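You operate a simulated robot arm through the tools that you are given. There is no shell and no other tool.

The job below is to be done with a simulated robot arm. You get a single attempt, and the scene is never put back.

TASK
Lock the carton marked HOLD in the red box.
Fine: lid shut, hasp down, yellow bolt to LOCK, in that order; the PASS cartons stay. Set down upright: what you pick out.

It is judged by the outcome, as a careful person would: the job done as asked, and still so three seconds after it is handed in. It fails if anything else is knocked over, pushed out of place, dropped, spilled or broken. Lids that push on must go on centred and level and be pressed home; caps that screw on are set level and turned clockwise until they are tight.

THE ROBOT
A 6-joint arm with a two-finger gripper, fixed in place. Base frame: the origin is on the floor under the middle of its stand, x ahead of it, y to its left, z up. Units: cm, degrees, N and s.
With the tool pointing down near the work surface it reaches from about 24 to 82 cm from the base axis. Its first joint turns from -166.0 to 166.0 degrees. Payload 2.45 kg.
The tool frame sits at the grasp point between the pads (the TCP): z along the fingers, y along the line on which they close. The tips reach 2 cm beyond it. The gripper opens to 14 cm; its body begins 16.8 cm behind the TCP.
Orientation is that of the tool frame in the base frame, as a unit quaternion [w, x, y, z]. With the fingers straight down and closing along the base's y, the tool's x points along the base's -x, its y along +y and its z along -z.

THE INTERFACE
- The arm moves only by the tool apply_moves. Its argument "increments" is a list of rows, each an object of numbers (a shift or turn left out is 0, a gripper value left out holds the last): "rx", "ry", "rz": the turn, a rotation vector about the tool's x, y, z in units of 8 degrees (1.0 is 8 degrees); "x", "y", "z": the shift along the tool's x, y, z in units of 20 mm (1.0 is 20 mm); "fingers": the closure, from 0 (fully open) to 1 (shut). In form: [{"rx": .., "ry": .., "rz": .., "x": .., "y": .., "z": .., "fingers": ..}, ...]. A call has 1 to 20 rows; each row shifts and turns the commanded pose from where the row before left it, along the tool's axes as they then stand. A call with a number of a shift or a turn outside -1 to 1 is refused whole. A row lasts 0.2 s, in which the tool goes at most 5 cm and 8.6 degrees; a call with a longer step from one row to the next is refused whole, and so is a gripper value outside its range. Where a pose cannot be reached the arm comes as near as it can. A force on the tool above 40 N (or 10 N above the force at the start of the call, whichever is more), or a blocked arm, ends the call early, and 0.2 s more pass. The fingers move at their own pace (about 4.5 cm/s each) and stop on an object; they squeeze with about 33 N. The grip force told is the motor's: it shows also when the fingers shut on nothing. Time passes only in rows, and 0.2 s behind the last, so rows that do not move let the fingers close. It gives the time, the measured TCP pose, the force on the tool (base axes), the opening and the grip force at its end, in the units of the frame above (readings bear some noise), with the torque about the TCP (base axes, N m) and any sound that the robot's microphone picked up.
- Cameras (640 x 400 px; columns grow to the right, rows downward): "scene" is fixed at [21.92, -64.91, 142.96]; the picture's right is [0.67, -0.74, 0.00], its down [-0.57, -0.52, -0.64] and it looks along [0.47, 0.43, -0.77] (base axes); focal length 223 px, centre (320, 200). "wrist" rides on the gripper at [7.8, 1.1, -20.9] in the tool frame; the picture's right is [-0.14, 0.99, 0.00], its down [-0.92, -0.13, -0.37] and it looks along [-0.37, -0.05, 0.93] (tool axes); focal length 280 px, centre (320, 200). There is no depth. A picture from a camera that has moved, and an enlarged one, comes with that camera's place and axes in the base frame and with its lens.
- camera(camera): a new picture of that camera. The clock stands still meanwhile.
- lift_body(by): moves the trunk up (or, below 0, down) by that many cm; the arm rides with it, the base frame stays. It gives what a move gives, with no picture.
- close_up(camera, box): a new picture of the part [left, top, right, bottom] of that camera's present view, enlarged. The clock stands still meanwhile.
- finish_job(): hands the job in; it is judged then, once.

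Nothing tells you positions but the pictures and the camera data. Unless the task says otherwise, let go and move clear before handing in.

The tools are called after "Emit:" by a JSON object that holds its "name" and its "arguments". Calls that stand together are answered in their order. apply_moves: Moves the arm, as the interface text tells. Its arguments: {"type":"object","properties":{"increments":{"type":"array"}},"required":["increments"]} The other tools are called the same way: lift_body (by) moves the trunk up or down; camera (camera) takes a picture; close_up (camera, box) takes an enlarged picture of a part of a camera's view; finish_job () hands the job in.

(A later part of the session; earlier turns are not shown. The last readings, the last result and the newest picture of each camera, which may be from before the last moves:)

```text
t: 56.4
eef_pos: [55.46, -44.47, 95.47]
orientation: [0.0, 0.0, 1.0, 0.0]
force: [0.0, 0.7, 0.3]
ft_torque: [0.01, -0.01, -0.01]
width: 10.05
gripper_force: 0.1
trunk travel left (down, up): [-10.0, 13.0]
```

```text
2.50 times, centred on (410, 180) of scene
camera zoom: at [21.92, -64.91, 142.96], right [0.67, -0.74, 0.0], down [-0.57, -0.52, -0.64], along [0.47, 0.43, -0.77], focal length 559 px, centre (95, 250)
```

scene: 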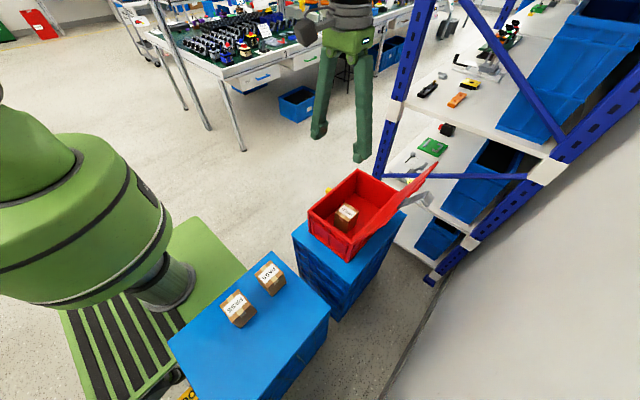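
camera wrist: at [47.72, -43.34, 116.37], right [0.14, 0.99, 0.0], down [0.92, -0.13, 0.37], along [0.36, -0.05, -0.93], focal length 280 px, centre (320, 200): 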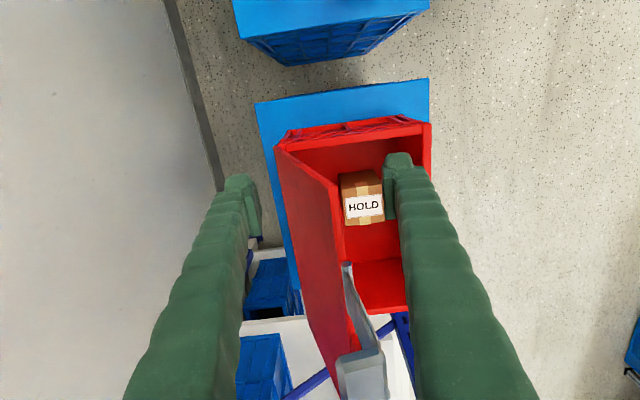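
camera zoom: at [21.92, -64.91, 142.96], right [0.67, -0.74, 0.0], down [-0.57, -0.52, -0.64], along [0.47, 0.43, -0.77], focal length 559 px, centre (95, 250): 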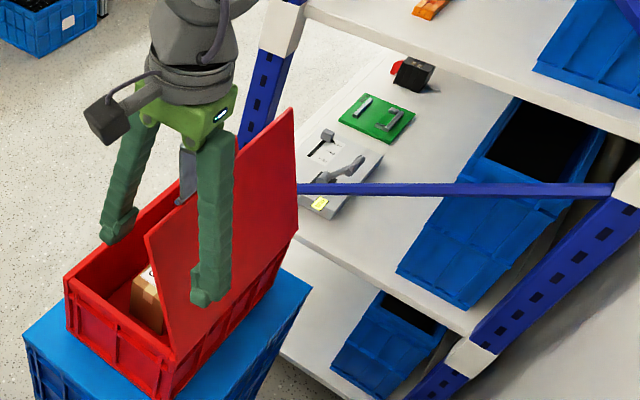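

The lid has passed upright and leans forward by about 15°, ahead of the back finger. I'll wait a moment to see whether it stays or falls onto the front finger.

Emit:
{"name": "apply_moves", "arguments": {"increments": [{}, {}]}}

Emit:
{"name": "camera", "arguments": {"camera": "wrist"}}

Emit:
{"name": "close_up", "arguments": {"camera": "scene", "box": [340, 100, 480, 260]}}

```text
t: 57.0
eef_pos: [55.48, -44.49, 95.4]
orientation: [0.0, 0.0, 1.0, 0.0]
force: [-1.1, 0.9, 0.1]
ft_torque: [0.02, -0.05, 0.06]
width: 10.17
gripper_force: 0.1
trunk travel left (down, up): [-10.0, 13.0]
```

```text
taken
camera wrist: at [47.71, -43.34, 116.39], right [0.14, 0.99, 0.0], down [0.92, -0.13, 0.37], along [0.37, -0.05, -0.93], focal length 280 px, centre (320, 200)
```

wrist: 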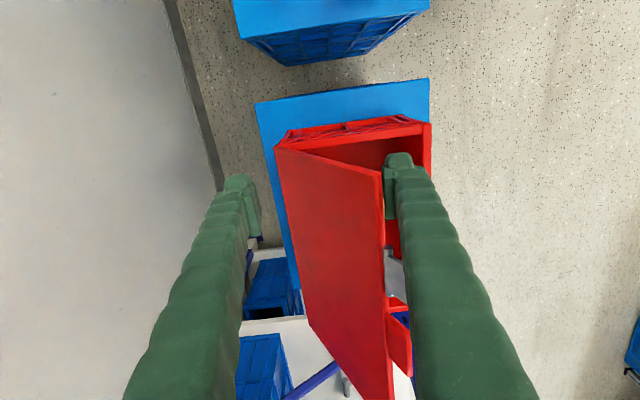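

```text
2.50 times, centred on (410, 180) of scene
camera zoom: at [21.92, -64.91, 142.96], right [0.67, -0.74, 0.0], down [-0.57, -0.52, -0.64], along [0.47, 0.43, -0.77], focal length 559 px, centre (95, 250)
```

zoom: 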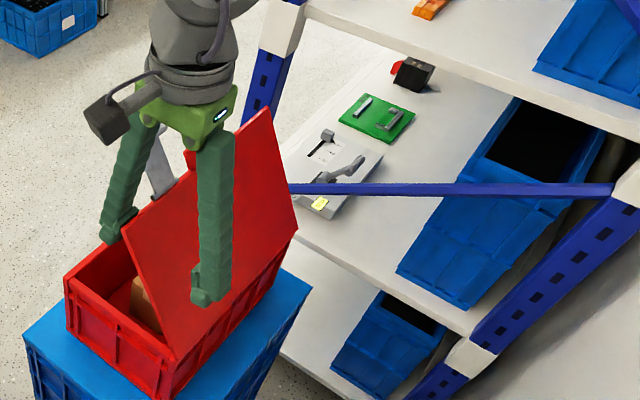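

The lid falls slowly (it's damped) and now leans on the front finger at about 30°. I'll lower it under control by moving the gripper +y and down together along its arc.

Emit:
{"name": "apply_moves", "arguments": {"increments": [{"y": 0.24, "z": 0.2}, {"y": 0.24, "z": 0.2}, {"y": 0.24, "z": 0.2}, {"y": 0.24, "z": 0.2}, {"y": 0.24, "z": 0.2}, {"y": 0.24, "z": 0.2}, {"y": 0.25, "z": 0.143}, {"y": 0.25, "z": 0.143}, {"y": 0.25, "z": 0.143}, {"y": 0.25, "z": 0.143}, {"y": 0.25, "z": 0.143}, {"y": 0.25, "z": 0.143}, {"y": 0.25, "z": 0.143}]}}

Emit:
{"name": "camera", "arguments": {"camera": "wrist"}}

Emit:
{"name": "close_up", "arguments": {"camera": "scene", "box": [320, 100, 460, 260]}}

```text
t: 59.8
eef_pos: [55.55, -38.04, 90.94]
orientation: [-0.001, 0.0, 1.0, 0.001]
force: [0.2, 0.9, -1.0]
ft_torque: [-0.02, -0.01, 0.05]
width: 10.22
gripper_force: 0.9
trunk travel left (down, up): [-10.0, 13.0]
```

```text
taken
camera wrist: at [47.73, -36.99, 111.99], right [0.14, 0.99, 0.0], down [0.92, -0.13, 0.37], along [0.36, -0.05, -0.93], focal length 280 px, centre (320, 200)
```

wrist: 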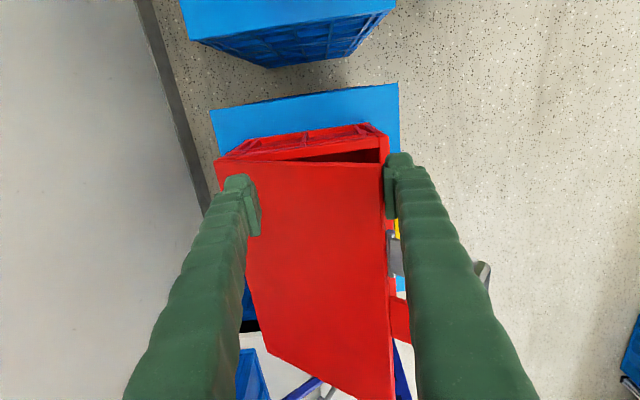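

```text
2.50 times, centred on (390, 180) of scene
camera zoom: at [21.92, -64.91, 142.96], right [0.67, -0.74, 0.0], down [-0.57, -0.52, -0.64], along [0.47, 0.43, -0.77], focal length 559 px, centre (145, 250)
```

zoom: 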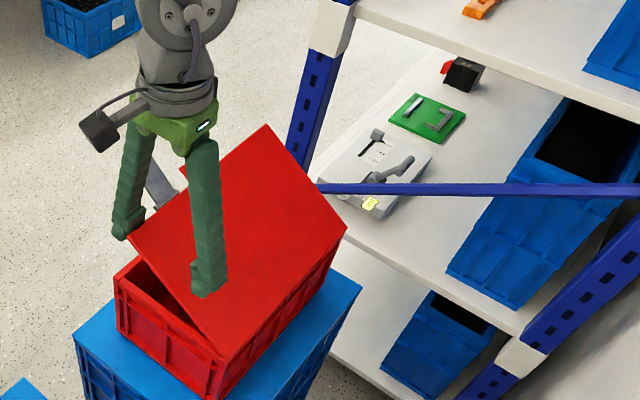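

This works well: the lid is riding down on the front finger. Next stage.

Emit:
{"name": "apply_moves", "arguments": {"increments": [{"y": 0.25, "z": 0.2}, {"y": 0.25, "z": 0.2}, {"y": 0.25, "z": 0.2}, {"y": 0.25, "z": 0.2}, {"y": 0.25, "z": 0.2}, {"y": 0.22, "z": 0.2}]}}

Emit:
{"name": "camera", "arguments": {"camera": "wrist"}}

Emit:
{"name": "close_up", "arguments": {"camera": "scene", "box": [320, 100, 460, 260]}}

```text
t: 61.2
eef_pos: [55.46, -35.11, 88.58]
orientation: [0.0, -0.001, 1.0, 0.0]
force: [-0.6, 0.0, -1.2]
ft_torque: [-0.02, -0.01, 0.01]
width: 10.09
gripper_force: 0.0
trunk travel left (down, up): [-10.0, 13.0]
```

```text
taken
camera wrist: at [47.74, -34.07, 109.57], right [0.14, 0.99, 0.0], down [0.92, -0.13, 0.37], along [0.37, -0.05, -0.93], focal length 280 px, centre (320, 200)
```

wrist: 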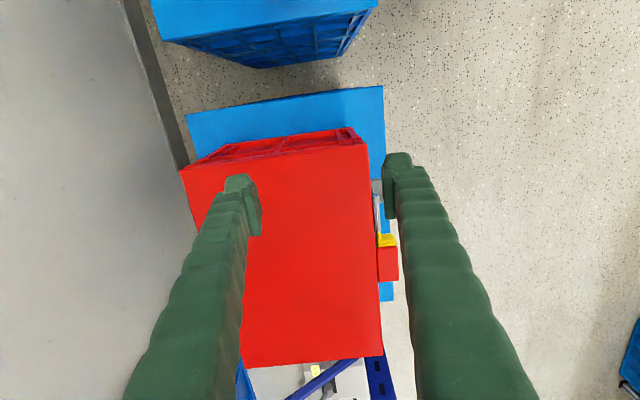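

```text
2.50 times, centred on (390, 180) of scene
camera zoom: at [21.92, -64.91, 142.96], right [0.67, -0.74, 0.0], down [-0.57, -0.52, -0.64], along [0.47, 0.43, -0.77], focal length 559 px, centre (145, 250)
```

zoom: 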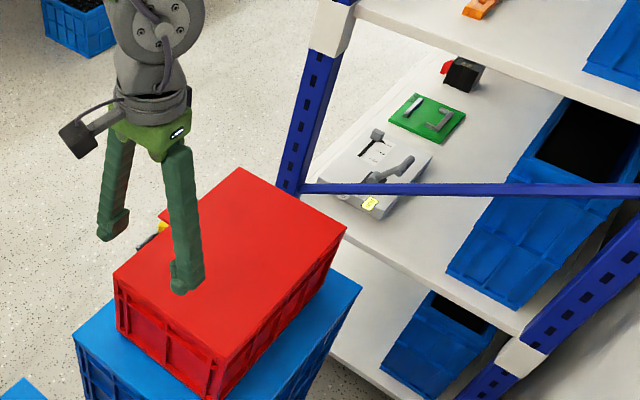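

The lid has dropped shut. I'll raise the gripper clear, move to the +y side and look at the hasp and bolt.

Emit:
{"name": "apply_moves", "arguments": {"increments": [{"z": -0.5}, {"z": -1}, {"z": -1}, {"z": -1}, {"z": -1}, {"z": -1}, {"z": -0.5, "y": 0.8}, {"y": 1}, {"y": 1}, {"y": 1}, {"y": 1}, {"y": 1}, {"y": 1}, {"y": 1}, {"y": 1}, {"y": 1}, {"y": 0.5}]}}

Emit:
{"name": "apply_moves", "arguments": {"increments": [{"rx": 1}, {"rx": 1}, {"rx": 1}, {"rx": 1}, {"rx": 1}, {"rx": 1}, {"rx": 1}]}}

Emit:
{"name": "camera", "arguments": {"camera": "wrist"}}

Emit:
{"name": "camera", "arguments": {"camera": "scene"}}

```text
t: 64.8
eef_pos: [55.53, -14.66, 100.62]
orientation: [0.0, 0.0, 1.0, 0.0]
force: [-0.7, 0.0, -0.5]
ft_torque: [0.0, -0.03, -0.02]
width: 10.06
gripper_force: 0.1
trunk travel left (down, up): [-10.0, 13.0]
```

```text
t: 66.4
eef_pos: [55.45, -14.54, 100.6]
orientation: [-0.001, 0.0, 0.883, -0.47]
force: [0.0, 0.2, -0.4]
ft_torque: [0.0, -0.02, -0.01]
width: 10.11
gripper_force: 0.1
trunk travel left (down, up): [-10.0, 13.0]
```

```text
taken
camera wrist: at [47.76, 3.42, 111.43], right [0.14, 0.55, -0.82], down [0.92, 0.23, 0.31], along [0.36, -0.8, -0.48], focal length 280 px, centre (320, 200)
```

wrist: 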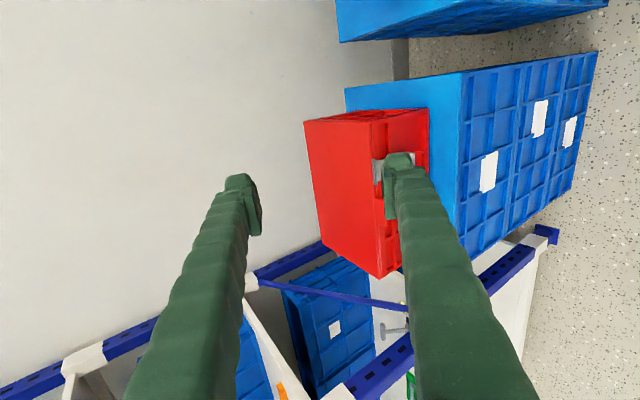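

```text
taken
```

scene: 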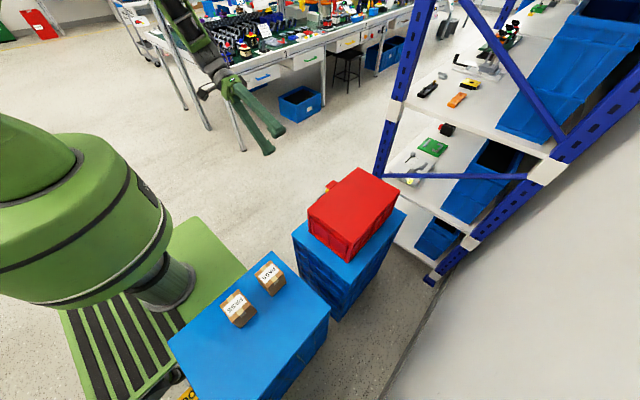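

A finger hides the bolt from the camera. I'll drop the view a bit and open the fingers.

Emit:
{"name": "apply_moves", "arguments": {"increments": [{"z": 0.56, "y": 0.83, "fingers": 0.1}, {"z": 0.56, "y": 0.83, "fingers": 0}, {"z": 0.56, "y": 0.83, "fingers": 0}, {"fingers": 0}]}}

Emit:
{"name": "camera", "arguments": {"camera": "wrist"}}

Emit:
{"name": "close_up", "arguments": {"camera": "wrist", "box": [270, 90, 410, 290]}}

```text
t: 67.4
eef_pos: [55.43, -14.42, 94.5]
orientation: [0.0, 0.0, 0.883, -0.47]
force: [1.1, -0.9, 0.2]
ft_torque: [0.0, -0.02, -0.07]
width: 13.97
gripper_force: 0.1
trunk travel left (down, up): [-10.0, 13.0]
```

```text
taken
camera wrist: at [47.75, 3.47, 105.45], right [0.14, 0.55, -0.82], down [0.92, 0.23, 0.31], along [0.36, -0.8, -0.48], focal length 280 px, centre (320, 200)
```

wrist: 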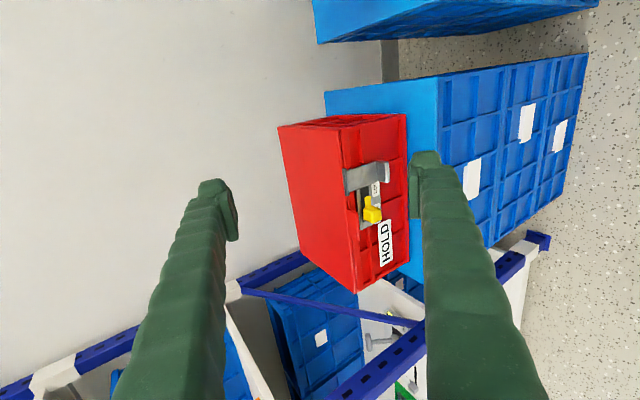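

```text
2.00 times, centred on (340, 190) of wrist
camera zoom: at [47.75, 3.47, 105.45], right [0.14, 0.55, -0.82], down [0.92, 0.23, 0.31], along [0.36, -0.8, -0.48], focal length 561 px, centre (280, 220)
```

zoom: 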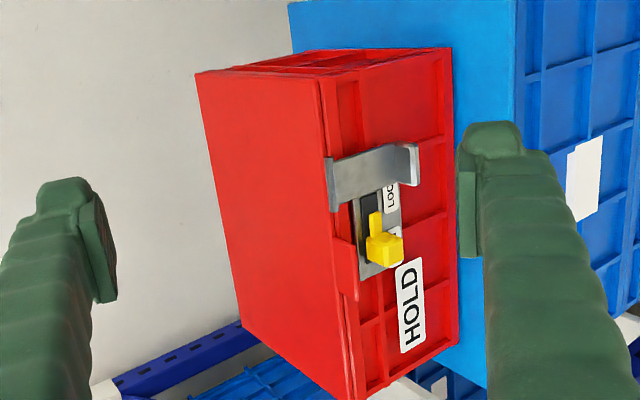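

Emit:
{"name": "close_up", "arguments": {"camera": "wrist", "box": [325, 140, 415, 260]}}

Emit:
{"name": "close_up", "arguments": {"camera": "scene", "box": [290, 150, 410, 270]}}

```text
3.33 times, centred on (370, 200) of wrist
camera zoom: at [47.75, 3.47, 105.45], right [0.14, 0.55, -0.82], down [0.92, 0.23, 0.31], along [0.36, -0.8, -0.48], focal length 935 px, centre (153, 200)
```

zoom: 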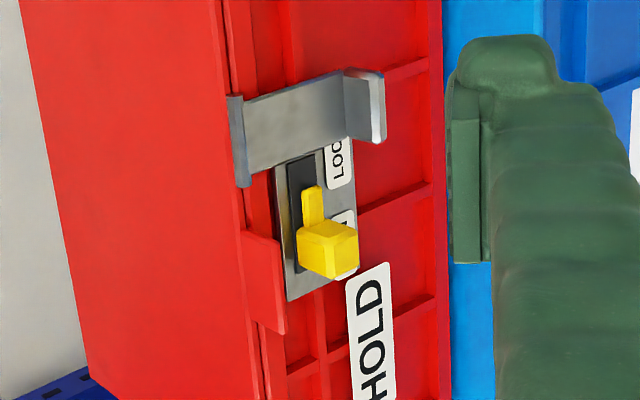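

```text
3.33 times, centred on (350, 210) of scene
camera zoom: at [21.92, -64.91, 142.96], right [0.67, -0.74, 0.0], down [-0.57, -0.52, -0.64], along [0.47, 0.43, -0.77], focal length 745 px, centre (220, 167)
```

zoom: 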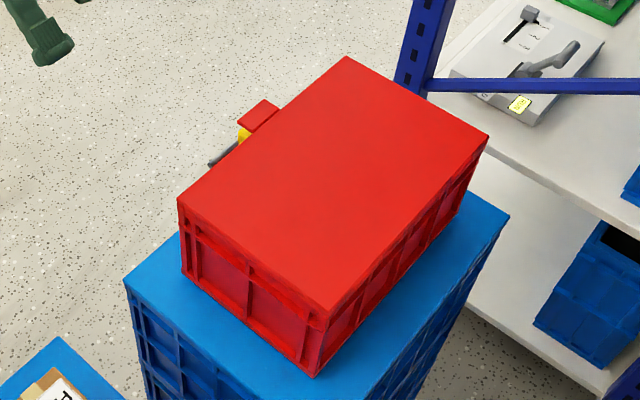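

The lid is shut and the hasp has swung down over the plate; it may still stand a little off the face. I'll first press gently on the lid with closed fingers to make sure it's home, and then press the hasp.

Emit:
{"name": "apply_moves", "arguments": {"increments": [{"rx": -1, "fingers": 0.3}, {"rx": -1, "fingers": 0.6}, {"rx": -1, "fingers": 1}, {"rx": -1}, {"rx": -1}, {"rx": -1}, {"rx": -1}, {"y": -1, "x": -0.2}, {"y": -1, "x": -0.2}, {"y": -1, "x": -0.2}, {"y": -1, "x": -0.2}, {"y": -1, "x": -0.2}, {"y": -1, "x": -0.2}, {"y": -1, "x": -0.2}, {"y": -1, "x": -0.2}, {"y": -1, "x": -0.2}, {"y": -1, "x": -0.2}]}}

Emit:
{"name": "camera", "arguments": {"camera": "wrist"}}

Emit:
{"name": "close_up", "arguments": {"camera": "scene", "box": [290, 100, 450, 270]}}

```text
t: 71.0
eef_pos: [59.53, -34.51, 94.74]
orientation: [0.001, 0.0, 1.0, 0.001]
force: [0.0, -0.5, -0.5]
ft_torque: [-0.05, 0.04, 0.0]
width: 0.0
gripper_force: 29.2
trunk travel left (down, up): [-10.0, 13.0]
```

```text
taken
camera wrist: at [51.75, -33.47, 115.57], right [0.14, 0.99, 0.0], down [0.92, -0.13, 0.37], along [0.36, -0.05, -0.93], focal length 280 px, centre (320, 200)
```

wrist: 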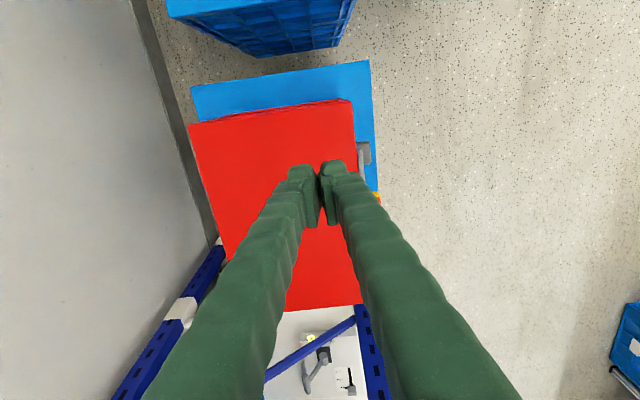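

```text
2.35 times, centred on (370, 185) of scene
camera zoom: at [21.92, -64.91, 142.96], right [0.67, -0.74, 0.0], down [-0.57, -0.52, -0.64], along [0.47, 0.43, -0.77], focal length 526 px, centre (202, 235)
```

zoom: 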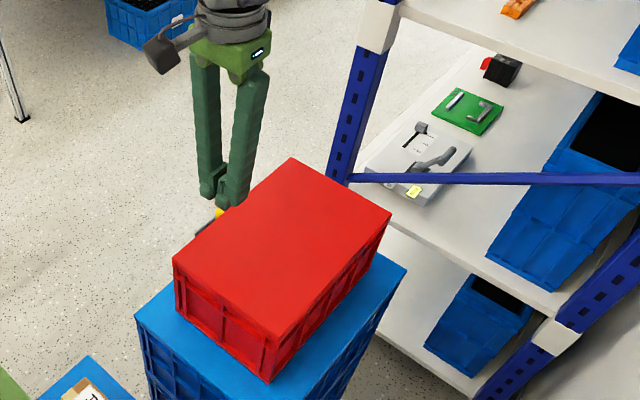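

The closed fingers are over the lid near its free edge. I'll come down gently until contact.

Emit:
{"name": "apply_moves", "arguments": {"increments": [{"z": 0.8}, {"z": 0.8}, {"z": 0.8}, {"z": 0.8}, {"z": 0.8}, {"z": 0.6}, {"z": 0.4}]}}

Emit:
{"name": "apply_moves", "arguments": {"increments": [{"z": 0.1}, {"z": 0.1}, {"z": 0.1}]}}

```text
t: 72.6
eef_pos: [59.47, -34.54, 84.63]
orientation: [0.001, 0.0, 1.0, 0.0]
force: [0.2, 1.1, -1.2]
ft_torque: [0.02, 0.0, 0.04]
width: 0.02
gripper_force: 29.3
trunk travel left (down, up): [-10.0, 13.0]
```

```text
t: 73.4
eef_pos: [59.44, -34.6, 83.95]
orientation: [0.0, 0.001, 1.0, -0.001]
force: [0.7, -0.4, 0.2]
ft_torque: [0.01, -0.02, 0.0]
width: 0.0
gripper_force: 28.9
trunk travel left (down, up): [-10.0, 13.0]
```

Emit:
{"name": "apply_moves", "arguments": {"increments": [{"z": 0.1}, {"z": 0.1}]}}

```text
t: 74.0
eef_pos: [59.49, -34.55, 83.58]
orientation: [0.0, 0.0, 1.0, 0.0]
force: [0.4, -0.5, -0.9]
ft_torque: [0.07, 0.0, 0.0]
width: 0.0
gripper_force: 29.4
trunk travel left (down, up): [-10.0, 13.0]
```

Emit:
{"name": "apply_moves", "arguments": {"increments": [{"z": 0.1}, {"z": 0.1}]}}

```text
t: 74.6
eef_pos: [59.53, -34.52, 83.25]
orientation: [0.0, 0.0, 1.0, 0.001]
force: [-0.4, -0.3, 0.1]
ft_torque: [0.02, 0.01, -0.01]
width: 0.02
gripper_force: 29.4
trunk travel left (down, up): [-10.0, 13.0]
```

Emit:
{"name": "apply_moves", "arguments": {"increments": [{"z": 0.1}, {"z": 0.08}]}}

```text
t: 75.2
eef_pos: [59.41, -34.54, 82.92]
orientation: [0.0, -0.001, 1.0, 0.0]
force: [-0.9, 2.0, 6.8]
ft_torque: [0.03, 0.0, -0.03]
width: 0.62
gripper_force: 29.9
trunk travel left (down, up): [-10.0, 13.0]
```

Contact with the lid is at its expected height (z≈81). I'll press slightly more, to about 10–20 N, then back off.

Emit:
{"name": "apply_moves", "arguments": {"increments": [{"z": 0.06}]}}

```text
t: 75.6
eef_pos: [59.54, -34.49, 82.94]
orientation: [0.001, 0.0, 1.0, -0.001]
force: [-0.7, 0.9, 15.9]
ft_torque: [0.05, 0.05, 0.03]
width: 0.62
gripper_force: 29.1
trunk travel left (down, up): [-10.0, 13.0]
```

The lid doesn't give, so it's fully shut. I'll lift off, back away on the +y side, and turn the tool horizontal (pointing −y, camera on top) to press the hasp.

Emit:
{"name": "apply_moves", "arguments": {"increments": [{"z": -0.5}, {"z": -1}, {"z": -1}, {"z": -1}, {"z": -1}, {"z": -1}, {"z": -0.5, "y": 0.5}, {"y": 1}, {"y": 1}, {"y": 1}, {"y": 1}, {"y": 1}, {"y": 1}, {"y": 1}, {"y": 1}, {"y": 1}, {"y": 1}, {"y": 1}, {"y": 1}]}}

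Emit:
{"name": "apply_moves", "arguments": {"increments": [{"rz": -1}, {"rz": -1}, {"rz": -1}, {"rz": -1}, {"rz": -1}, {"rz": -1}, {"rz": -1}, {"rz": -1}, {"rz": -1}, {"rz": -1}, {"rz": -1}, {"rz": -0.25}]}}

Emit:
{"name": "apply_moves", "arguments": {"increments": [{"ry": 1}, {"ry": 1}, {"ry": 1}, {"ry": 1}, {"ry": 1}, {"ry": 1}, {"ry": 1}, {"ry": 1}, {"ry": 1}, {"ry": 1}, {"ry": 1}, {"ry": 0.25}]}}

Emit:
{"name": "camera", "arguments": {"camera": "wrist"}}

Emit:
{"name": "camera", "arguments": {"camera": "scene"}}

```text
t: 79.6
eef_pos: [59.36, -9.62, 94.66]
orientation: [0.0, 0.0, 1.0, 0.0]
force: [-0.9, -0.3, -0.2]
ft_torque: [-0.01, 0.0, 0.0]
width: 0.03
gripper_force: 29.2
trunk travel left (down, up): [-10.0, 13.0]
```

```text
t: 82.2
eef_pos: [59.52, -9.66, 94.73]
orientation: [0.0, 0.708, -0.707, 0.0]
force: [-0.4, 0.2, 0.0]
ft_torque: [-0.02, -0.01, 0.01]
width: 0.03
gripper_force: 30.1
trunk travel left (down, up): [-10.0, 13.0]
```

```text
t: 84.8
eef_pos: [59.49, -9.49, 94.78]
orientation: [0.5, 0.5, -0.499, 0.501]
force: [-0.6, 0.3, 0.2]
ft_torque: [-0.04, 0.02, -0.04]
width: 0.02
gripper_force: 29.6
trunk travel left (down, up): [-10.0, 13.0]
```

```text
taken
camera wrist: at [58.5, 11.39, 102.58], right [-0.99, 0.0, -0.14], down [0.13, 0.37, -0.92], along [0.05, -0.93, -0.36], focal length 280 px, centre (320, 200)
```

wrist: 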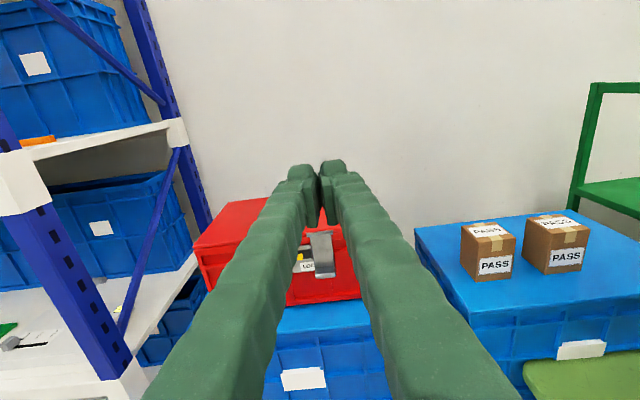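

```text
taken
```

scene: 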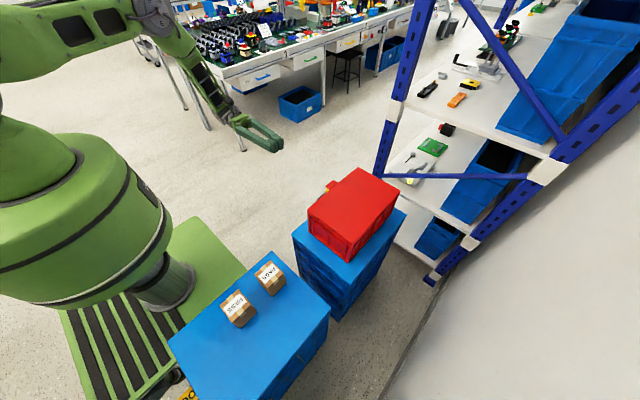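

The tool is now horizontal with a good view of the face. I'll enlarge the hasp and bolt.

Emit:
{"name": "close_up", "arguments": {"camera": "wrist", "box": [270, 210, 370, 300]}}

```text
4.44 times, centred on (320, 255) of wrist
camera zoom: at [58.5, 11.39, 102.58], right [-0.99, 0.0, -0.14], down [0.13, 0.37, -0.92], along [0.05, -0.93, -0.36], focal length 1246 px, centre (320, -44)
```

zoom: 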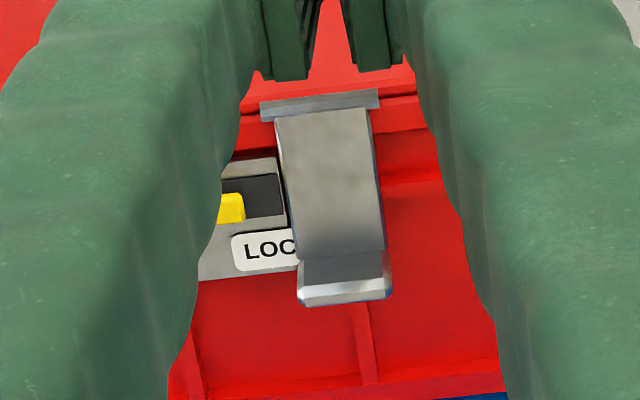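

The hasp hangs with its lip at about (61.4, −26, 75). I'll move down level with the lip and approach.

Emit:
{"name": "apply_moves", "arguments": {"increments": [{"x": -0.9, "y": -0.08}, {"x": -0.9, "y": -0.08}, {"x": -0.9, "y": -0.08}, {"x": -0.9, "y": -0.08}, {"x": -0.9, "y": -0.08}, {"x": -0.9, "y": -0.08}, {"x": -0.9, "y": -0.08}, {"x": -0.9, "y": -0.08}, {"x": -0.9, "y": -0.08}, {"x": -0.9, "y": -0.03}, {"x": -0.95}, {"z": 0.8}, {"z": 0.8}, {"z": 0.8}, {"z": 0.8}, {"z": 0.8}]}}

Emit:
{"name": "camera", "arguments": {"camera": "wrist"}}

Emit:
{"name": "close_up", "arguments": {"camera": "scene", "box": [230, 130, 410, 270]}}

```text
t: 88.2
eef_pos: [60.81, -17.62, 75.09]
orientation: [0.501, 0.499, -0.501, 0.499]
force: [-0.2, 0.6, -0.2]
ft_torque: [0.02, 0.0, 0.02]
width: 0.0
gripper_force: 29.5
out of reach, approached as far as the arm can: row 11
trunk travel left (down, up): [-10.0, 13.0]
```

```text
taken
camera wrist: at [59.79, 3.29, 82.9], right [-0.99, 0.0, -0.14], down [0.13, 0.37, -0.92], along [0.05, -0.93, -0.36], focal length 280 px, centre (320, 200)
```

wrist: 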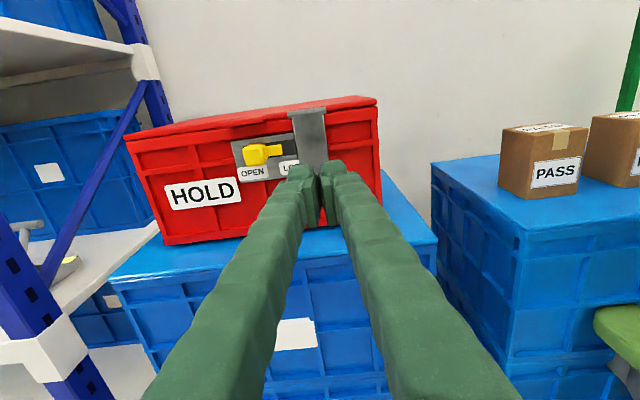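

```text
2.86 times, centred on (320, 200) of scene
camera zoom: at [21.92, -64.91, 142.96], right [0.67, -0.74, 0.0], down [-0.57, -0.52, -0.64], along [0.47, 0.43, -0.77], focal length 638 px, centre (320, 200)
```

zoom: 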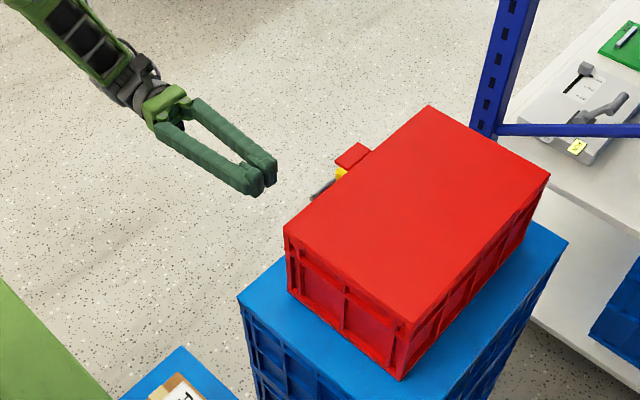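

I can read OPEN under the bolt and LOCK nearer the hasp. I'll enlarge this view.

Emit:
{"name": "close_up", "arguments": {"camera": "wrist", "box": [220, 90, 360, 200]}}

Emit:
{"name": "close_up", "arguments": {"camera": "scene", "box": [290, 160, 350, 210]}}

```text
3.64 times, centred on (290, 145) of wrist
camera zoom: at [59.79, 3.29, 82.9], right [-0.99, 0.0, -0.14], down [0.13, 0.37, -0.92], along [0.05, -0.93, -0.36], focal length 1020 px, centre (429, 400)
```

zoom: 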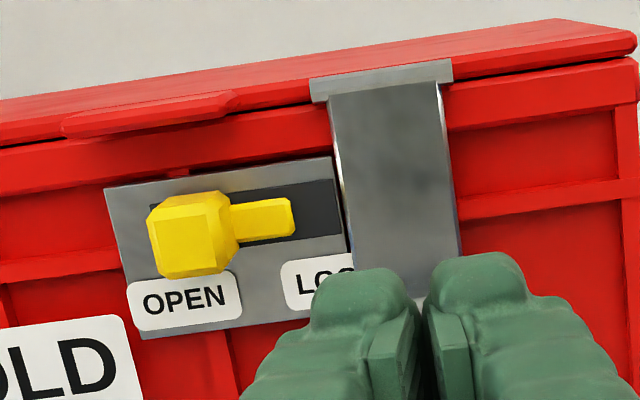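

```text
8.00 times, centred on (320, 185) of scene
camera zoom: at [21.92, -64.91, 142.96], right [0.67, -0.74, 0.0], down [-0.57, -0.52, -0.64], along [0.47, 0.43, -0.77], focal length 1788 px, centre (320, 320)
```

zoom: 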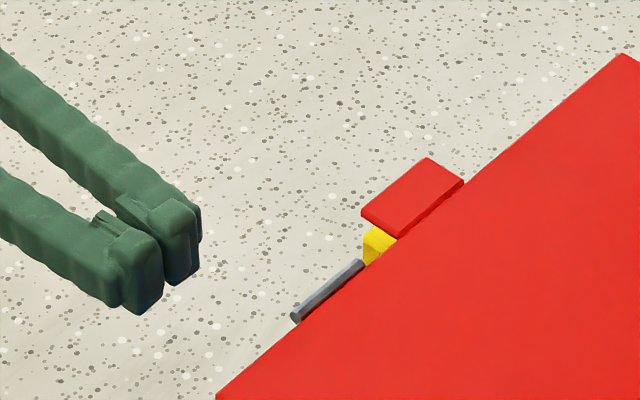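

The knob is at about (67.9, −28, 77.3) over OPEN, and must go −x to LOCK so its tongue passes over the hasp. First I'll press the hasp lip gently toward the face.

Emit:
{"name": "apply_moves", "arguments": {"increments": [{"z": 0.6}, {"z": 0.6}, {"z": 0.6}, {"z": 0.4}, {"z": 0.2}]}}

Emit:
{"name": "close_up", "arguments": {"camera": "wrist", "box": [220, 90, 400, 240]}}

Emit:
{"name": "close_up", "arguments": {"camera": "scene", "box": [270, 160, 350, 220]}}

```text
t: 89.4
eef_pos: [60.79, -22.35, 75.08]
orientation: [-0.5, -0.5, 0.5, -0.5]
force: [0.0, 0.4, 1.1]
ft_torque: [0.02, -0.01, 0.0]
width: 0.02
gripper_force: 28.8
trunk travel left (down, up): [-10.0, 13.0]
```

```text
2.67 times, centred on (310, 165) of wrist
camera zoom: at [59.79, -1.54, 82.97], right [-0.99, 0.0, -0.14], down [0.13, 0.37, -0.92], along [0.05, -0.93, -0.37], focal length 748 px, centre (347, 293)
```

zoom: 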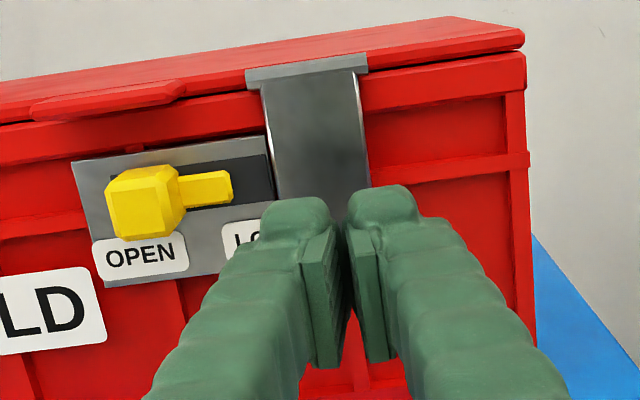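

```text
6.67 times, centred on (310, 190) of scene
camera zoom: at [21.92, -64.91, 142.96], right [0.67, -0.74, 0.0], down [-0.57, -0.52, -0.64], along [0.47, 0.43, -0.77], focal length 1490 px, centre (387, 267)
```

zoom: 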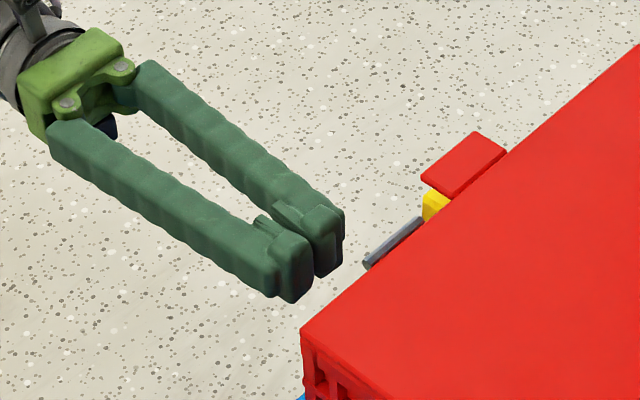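

I'm about 1–2 cm from the lip. I'll creep forward in 2 mm steps.

Emit:
{"name": "apply_moves", "arguments": {"increments": [{"z": 0.1}, {"z": 0.1}, {"z": 0.1}, {"z": 0.1}, {"z": 0.1}, {"z": 0.1}]}}

Emit:
{"name": "apply_moves", "arguments": {"increments": [{"z": 0.1}, {"z": 0.1}]}}

```text
t: 90.8
eef_pos: [60.85, -23.67, 75.08]
orientation: [-0.5, -0.5, 0.5, -0.5]
force: [-0.5, -0.4, -0.3]
ft_torque: [-0.02, 0.01, 0.02]
width: 0.0
gripper_force: 29.9
trunk travel left (down, up): [-10.0, 13.0]
```

```text
t: 91.4
eef_pos: [60.82, -24.21, 75.12]
orientation: [0.5, 0.5, -0.5, 0.499]
force: [0.3, 0.3, -0.8]
ft_torque: [0.0, 0.0, 0.02]
width: 0.01
gripper_force: 29.3
trunk travel left (down, up): [-10.0, 13.0]
```

Emit:
{"name": "apply_moves", "arguments": {"increments": [{"z": 0.1}, {"z": 0.1}]}}

Emit:
{"name": "close_up", "arguments": {"camera": "wrist", "box": [220, 90, 400, 240]}}

```text
t: 92.0
eef_pos: [60.79, -24.4, 75.04]
orientation: [0.5, 0.5, -0.5, 0.5]
force: [0.7, 0.2, -0.3]
ft_torque: [0.0, 0.01, -0.04]
width: 0.0
gripper_force: 29.8
trunk travel left (down, up): [-10.0, 13.0]
```

```text
2.67 times, centred on (310, 165) of wrist
camera zoom: at [59.8, -3.52, 82.95], right [-0.99, 0.0, -0.14], down [0.13, 0.37, -0.92], along [0.05, -0.93, -0.36], focal length 748 px, centre (347, 293)
```

zoom: 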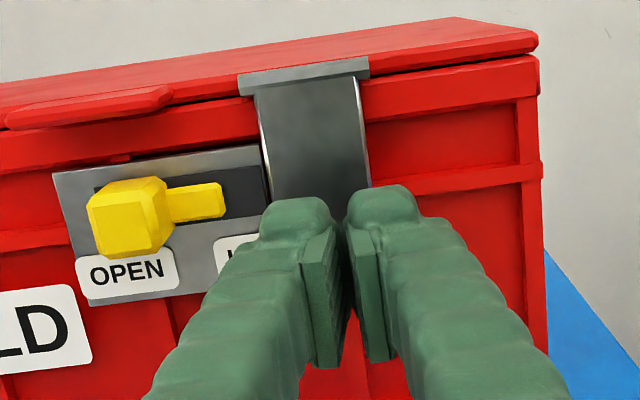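

No contact yet. I'll go on in small steps.

Emit:
{"name": "apply_moves", "arguments": {"increments": [{"z": 0.1}, {"z": 0.1}]}}

```text
t: 92.6
eef_pos: [60.84, -24.92, 75.16]
orientation: [-0.5, -0.5, 0.5, -0.5]
force: [0.5, -0.5, -0.8]
ft_torque: [-0.02, 0.0, -0.03]
width: 0.0
gripper_force: 29.2
trunk travel left (down, up): [-10.0, 13.0]
```

Emit:
{"name": "apply_moves", "arguments": {"increments": [{"z": 0.1}, {"z": 0.1}]}}

```text
t: 93.2
eef_pos: [60.7, -25.31, 75.1]
orientation: [-0.501, -0.499, 0.501, -0.499]
force: [0.3, 0.9, -0.2]
ft_torque: [0.04, 0.02, -0.03]
width: 0.03
gripper_force: 29.2
trunk travel left (down, up): [-10.0, 13.0]
```

Emit:
{"name": "apply_moves", "arguments": {"increments": [{"z": 0.1}, {"z": 0.08}]}}

Emit:
{"name": "close_up", "arguments": {"camera": "wrist", "box": [220, 90, 400, 240]}}

Emit:
{"name": "close_up", "arguments": {"camera": "scene", "box": [270, 160, 350, 220]}}

```text
t: 93.8
eef_pos: [60.76, -25.42, 75.03]
orientation: [0.501, 0.5, -0.499, 0.5]
force: [-6.7, 29.6, -4.6]
ft_torque: [0.39, -0.13, -0.13]
width: 0.59
gripper_force: 29.3
trunk travel left (down, up): [-10.0, 13.0]
```

```text
2.67 times, centred on (310, 165) of wrist
camera zoom: at [59.77, -4.48, 82.92], right [-0.99, 0.0, -0.14], down [0.13, 0.37, -0.92], along [0.05, -0.93, -0.36], focal length 748 px, centre (347, 293)
```

zoom: 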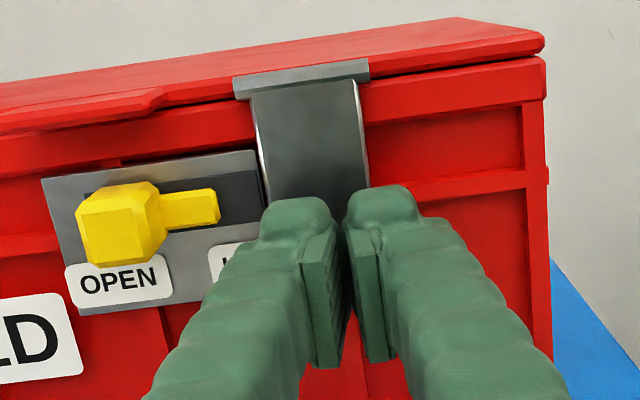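

```text
6.67 times, centred on (310, 190) of scene
camera zoom: at [21.92, -64.91, 142.96], right [0.67, -0.74, 0.0], down [-0.57, -0.52, -0.64], along [0.47, 0.43, -0.77], focal length 1490 px, centre (387, 267)
```

zoom: 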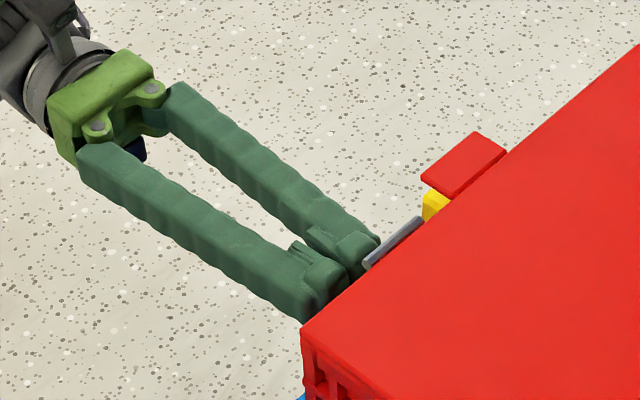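

The hasp is hard against its stop and the box hasn't moved. I'll back straight off and check the hasp.

Emit:
{"name": "apply_moves", "arguments": {"increments": [{"z": -0.2}, {"z": -0.5}, {"z": -0.8}, {"z": -0.8}, {"z": -0.8}]}}

Emit:
{"name": "apply_moves", "arguments": {"increments": [{"y": 1}, {"y": 1}, {"y": 1}, {"y": 1}]}}

Emit:
{"name": "close_up", "arguments": {"camera": "wrist", "box": [140, 80, 340, 220]}}

Emit:
{"name": "close_up", "arguments": {"camera": "scene", "box": [270, 160, 350, 220]}}

```text
t: 95.0
eef_pos: [60.74, -19.57, 75.15]
orientation: [-0.5, -0.5, 0.5, -0.5]
force: [-0.5, -0.8, -0.7]
ft_torque: [-0.03, -0.03, 0.01]
width: 0.0
gripper_force: 29.0
trunk travel left (down, up): [-10.0, 13.0]
```

```text
t: 96.0
eef_pos: [52.78, -19.41, 75.12]
orientation: [-0.5, -0.5, 0.501, -0.5]
force: [1.0, -0.7, -0.6]
ft_torque: [0.0, 0.01, 0.04]
width: 0.0
gripper_force: 29.1
trunk travel left (down, up): [-10.0, 13.0]
```

```text
2.86 times, centred on (240, 150) of wrist
camera zoom: at [51.71, 1.54, 83.01], right [-0.99, 0.0, -0.14], down [0.13, 0.37, -0.92], along [0.05, -0.93, -0.37], focal length 801 px, centre (549, 343)
```

zoom: 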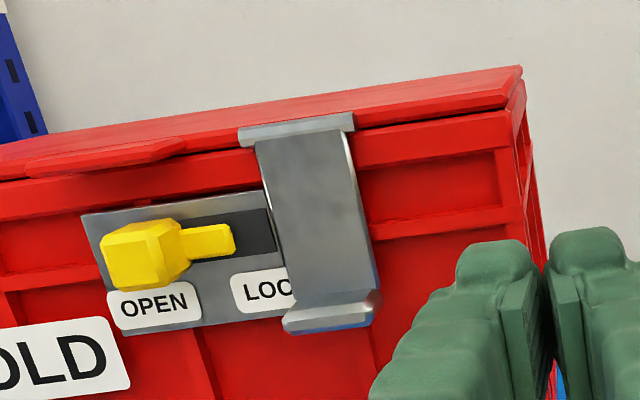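

```text
6.67 times, centred on (310, 190) of scene
camera zoom: at [21.92, -64.91, 142.96], right [0.67, -0.74, 0.0], down [-0.57, -0.52, -0.64], along [0.47, 0.43, -0.77], focal length 1490 px, centre (387, 267)
```

zoom: 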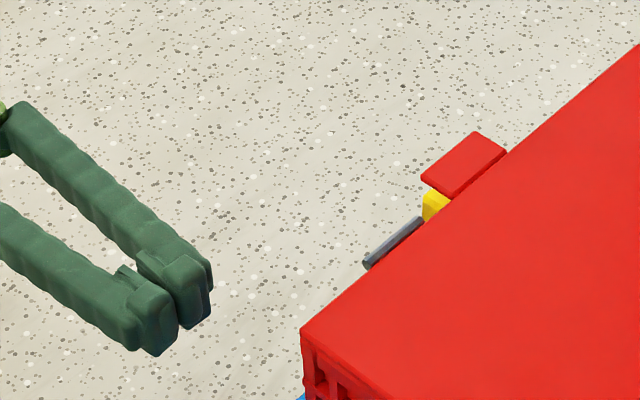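

The hasp is fully down over the plate and the box is undisturbed. Now I'll move the closed fingers round to the +x side of the yellow knob.

Emit:
{"name": "apply_moves", "arguments": {"increments": [{"y": -0.86, "x": 0.07}, {"y": -0.86, "x": 0.07}, {"y": -0.86, "x": 0.07}, {"y": -0.86, "x": 0.07}, {"y": -0.86, "x": 0.07}, {"y": -0.86, "x": 0.07}, {"y": -0.86, "x": 0.07}, {"y": -0.86, "x": 0.07}, {"y": -0.86, "x": 0.07}, {"y": -0.86, "x": 0.07}, {"y": -0.86, "x": 0.07}, {"y": -0.86, "x": 0.07}, {}]}}

Emit:
{"name": "camera", "arguments": {"camera": "wrist"}}

Emit:
{"name": "close_up", "arguments": {"camera": "scene", "box": [270, 120, 390, 220]}}

```text
t: 98.8
eef_pos: [69.07, -19.88, 79.48]
orientation: [0.499, 0.501, -0.5, 0.5]
force: [-1.2, 0.5, 0.4]
ft_torque: [-0.01, -0.01, -0.05]
width: 0.01
gripper_force: 29.1
out of reach, approached as far as the arm can: row 8, 9, 10, 11, 12
trunk travel left (down, up): [-10.0, 13.0]
```

```text
taken
camera wrist: at [67.93, 0.97, 87.45], right [-0.99, 0.0, -0.14], down [0.13, 0.37, -0.92], along [0.05, -0.93, -0.37], focal length 280 px, centre (320, 200)
```

wrist: 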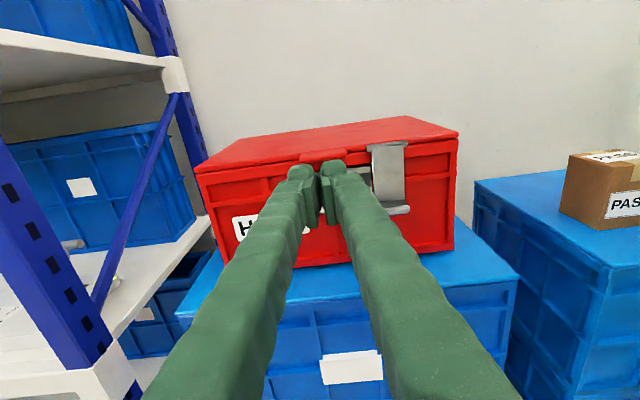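

```text
4.00 times, centred on (330, 170) of scene
camera zoom: at [21.92, -64.91, 142.96], right [0.67, -0.74, 0.0], down [-0.57, -0.52, -0.64], along [0.47, 0.43, -0.77], focal length 894 px, centre (280, 320)
```

zoom: 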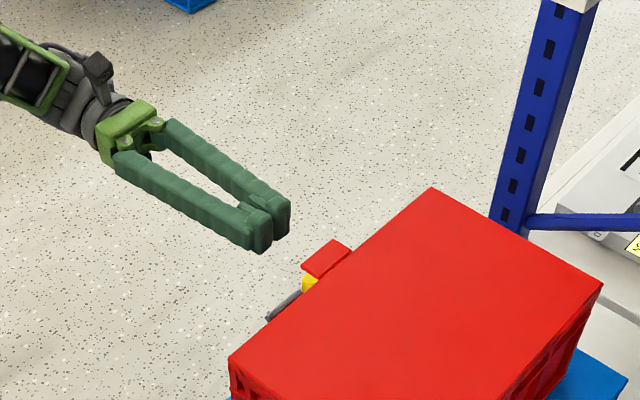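

At this distance the horizontal tool can't get low enough; the arm stopped at z≈79.5. I'll raise the tool about 10 cm first, then lower the trunk 10 cm to gain reach.

Emit:
{"name": "apply_moves", "arguments": {"increments": [{"x": 0.8, "z": -0.3}, {"x": 0.8, "z": -0.3}, {"x": 0.8, "z": -0.3}, {"x": 0.8, "z": -0.3}, {"x": 0.8, "z": -0.3}, {"x": 0.8, "z": -0.3}, {}]}}

```text
t: 100.4
eef_pos: [68.89, -16.38, 89.1]
orientation: [0.5, 0.5, -0.5, 0.499]
force: [-0.3, -0.6, 0.5]
ft_torque: [0.0, -0.01, 0.0]
width: 0.01
gripper_force: 29.5
trunk travel left (down, up): [-10.0, 13.0]
```

The command now starts from the reached pose. Next I'll lower the trunk by 10 cm; the tool will come to about z=79 at y=−16, in free space.

Emit:
{"name": "lift_body", "arguments": {"by": -10}}

Emit:
{"name": "camera", "arguments": {"camera": "wrist"}}

Emit:
{"name": "camera", "arguments": {"camera": "scene"}}

```text
t: 101.7
eef_pos: [69.0, -16.51, 79.13]
orientation: [0.5, 0.501, -0.499, 0.5]
force: [0.5, 0.3, -0.9]
ft_torque: [0.0, 0.0, 0.01]
width: 0.0
gripper_force: 28.8
trunk travel left (down, up): [0.0, 23.0]
```

```text
taken
camera wrist: at [67.94, 4.55, 87.04], right [-0.99, 0.0, -0.14], down [0.13, 0.37, -0.92], along [0.05, -0.93, -0.37], focal length 280 px, centre (320, 200)
```

wrist: 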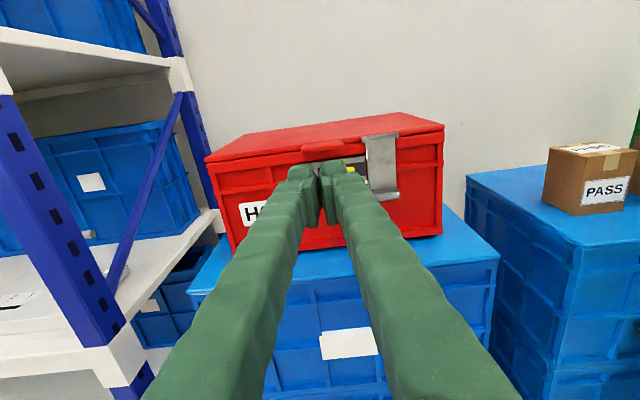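

```text
taken
```

scene: 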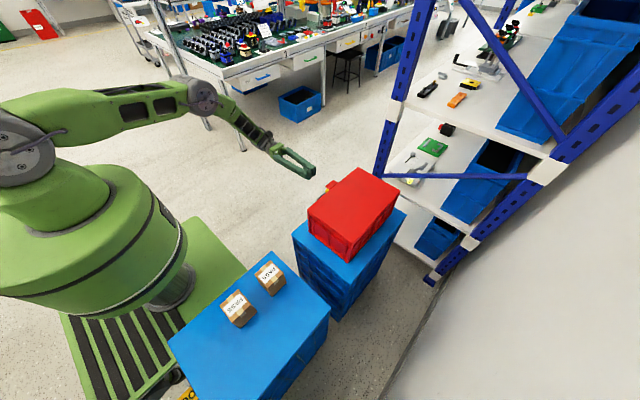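

Now I'll move to the +x side of the knob: x≈73.5, z≈76.6, still 7 cm in front of the face.

Emit:
{"name": "apply_moves", "arguments": {"increments": [{"y": -0.45, "x": -0.25, "z": 0.25}, {"y": -0.45, "x": -0.25, "z": 0.25}, {"y": -0.45, "x": -0.25, "z": 0.25}, {"y": -0.45, "x": -0.25, "z": 0.25}, {"y": -0.45, "x": -0.25, "z": 0.25}, {}]}}

Emit:
{"name": "camera", "arguments": {"camera": "wrist"}}

Emit:
{"name": "close_up", "arguments": {"camera": "scene", "box": [270, 120, 390, 220]}}

```text
t: 103.1
eef_pos: [73.46, -18.98, 76.58]
orientation: [-0.5, -0.499, 0.501, -0.5]
force: [-0.5, 0.7, 0.2]
ft_torque: [-0.01, 0.0, 0.01]
width: 0.0
gripper_force: 29.6
trunk travel left (down, up): [0.0, 23.0]
```

```text
taken
camera wrist: at [72.45, 2.0, 84.52], right [-0.99, 0.0, -0.14], down [0.13, 0.37, -0.92], along [0.05, -0.93, -0.37], focal length 280 px, centre (320, 200)
```

wrist: 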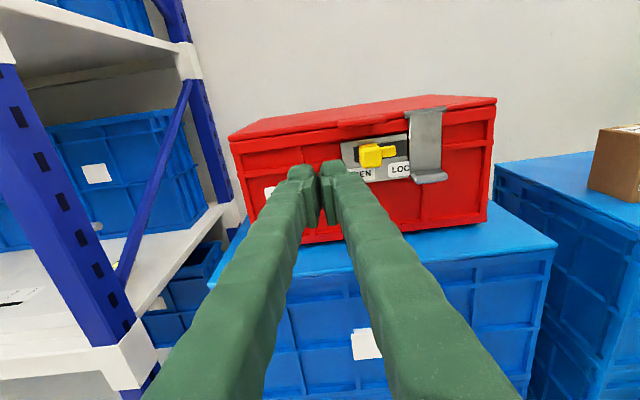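

```text
4.00 times, centred on (330, 170) of scene
camera zoom: at [21.92, -64.91, 142.96], right [0.67, -0.74, 0.0], down [-0.57, -0.52, -0.64], along [0.47, 0.43, -0.77], focal length 894 px, centre (280, 320)
```

zoom: 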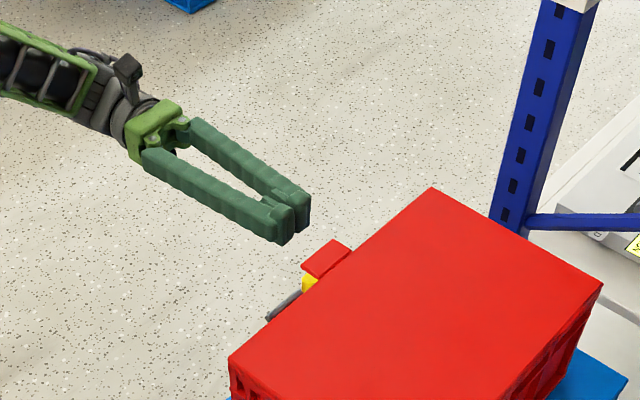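

Now reachable. I'll take an enlarged view to check the knob's position relative to the fingers.

Emit:
{"name": "close_up", "arguments": {"camera": "wrist", "box": [280, 90, 460, 230]}}

```text
2.86 times, centred on (370, 160) of wrist
camera zoom: at [72.45, 2.0, 84.52], right [-0.99, 0.0, -0.14], down [0.13, 0.37, -0.92], along [0.05, -0.93, -0.37], focal length 801 px, centre (177, 314)
```

zoom: 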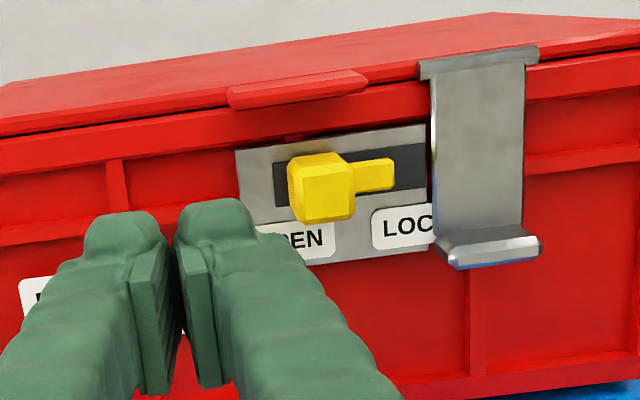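

The knob's +x side is at x≈69 and the nearest finger surface is at x≈71. I'll move the tips straight in to y≈−28 alongside the knob, below the lid tab.

Emit:
{"name": "apply_moves", "arguments": {"increments": [{"z": 0.4}, {"z": 0.4}, {"z": 0.4}, {"z": 0.4}, {"z": 0.4}, {"z": 0.4}, {"z": 0.4}, {"z": 0.3}, {"z": 0.2}, {"z": 0.2}, {"z": 0.1}]}}

Emit:
{"name": "close_up", "arguments": {"camera": "wrist", "box": [280, 90, 460, 230]}}

Emit:
{"name": "close_up", "arguments": {"camera": "scene", "box": [270, 140, 370, 220]}}

```text
t: 105.5
eef_pos: [73.5, -26.06, 76.72]
orientation: [0.5, 0.5, -0.5, 0.5]
force: [-1.0, -0.3, -0.1]
ft_torque: [0.03, -0.01, 0.02]
width: 0.0
gripper_force: 29.2
trunk travel left (down, up): [0.0, 23.0]
```

```text
2.86 times, centred on (370, 160) of wrist
camera zoom: at [72.47, -5.18, 84.51], right [-0.99, 0.0, -0.14], down [0.13, 0.37, -0.92], along [0.05, -0.93, -0.37], focal length 801 px, centre (177, 314)
```

zoom: 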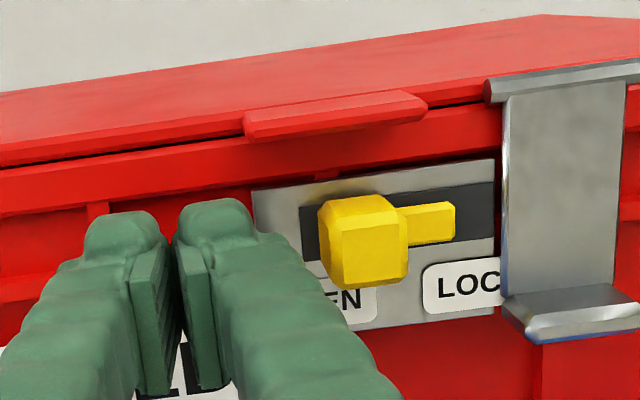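

```text
5.00 times, centred on (320, 180) of scene
camera zoom: at [21.92, -64.91, 142.96], right [0.67, -0.74, 0.0], down [-0.57, -0.52, -0.64], along [0.47, 0.43, -0.77], focal length 1117 px, centre (320, 300)
```

zoom: 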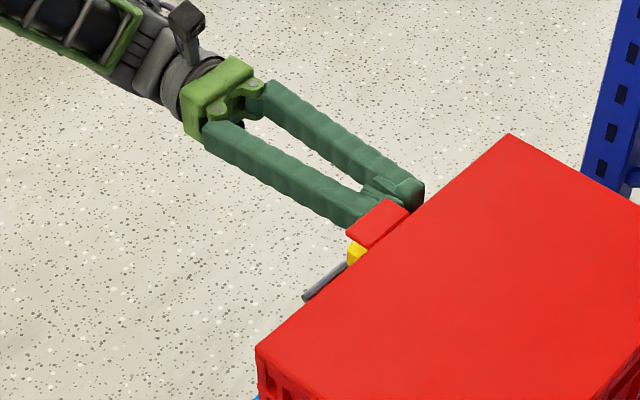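

The fingertips are beside the knob and below the tab. I'll slide slowly in −x, first to contact and then pushing.

Emit:
{"name": "apply_moves", "arguments": {"increments": [{"y": 0.2}, {"y": 0.2}, {"y": 0.2}, {"y": 0.2}, {"y": 0.1}, {"y": 0.1}]}}

Emit:
{"name": "close_up", "arguments": {"camera": "wrist", "box": [260, 80, 440, 220]}}

```text
t: 106.9
eef_pos: [71.53, -26.0, 76.7]
orientation: [0.499, 0.5, -0.5, 0.5]
force: [0.9, -1.8, -0.8]
ft_torque: [0.0, 0.01, 0.04]
width: 0.0
gripper_force: 29.5
trunk travel left (down, up): [0.0, 23.0]
```

```text
2.86 times, centred on (350, 150) of wrist
camera zoom: at [70.46, -5.17, 84.52], right [-0.99, 0.0, -0.14], down [0.13, 0.37, -0.92], along [0.05, -0.93, -0.37], focal length 801 px, centre (234, 343)
```

zoom: 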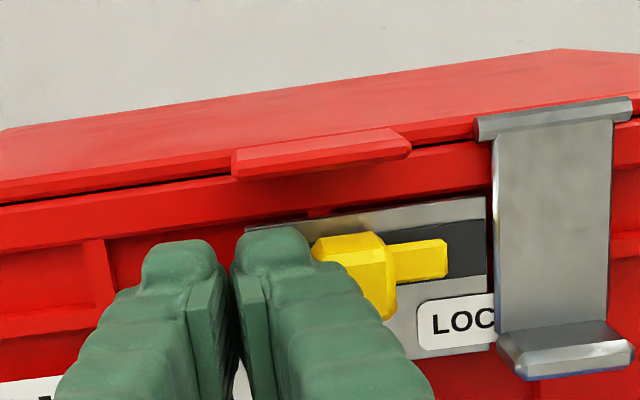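

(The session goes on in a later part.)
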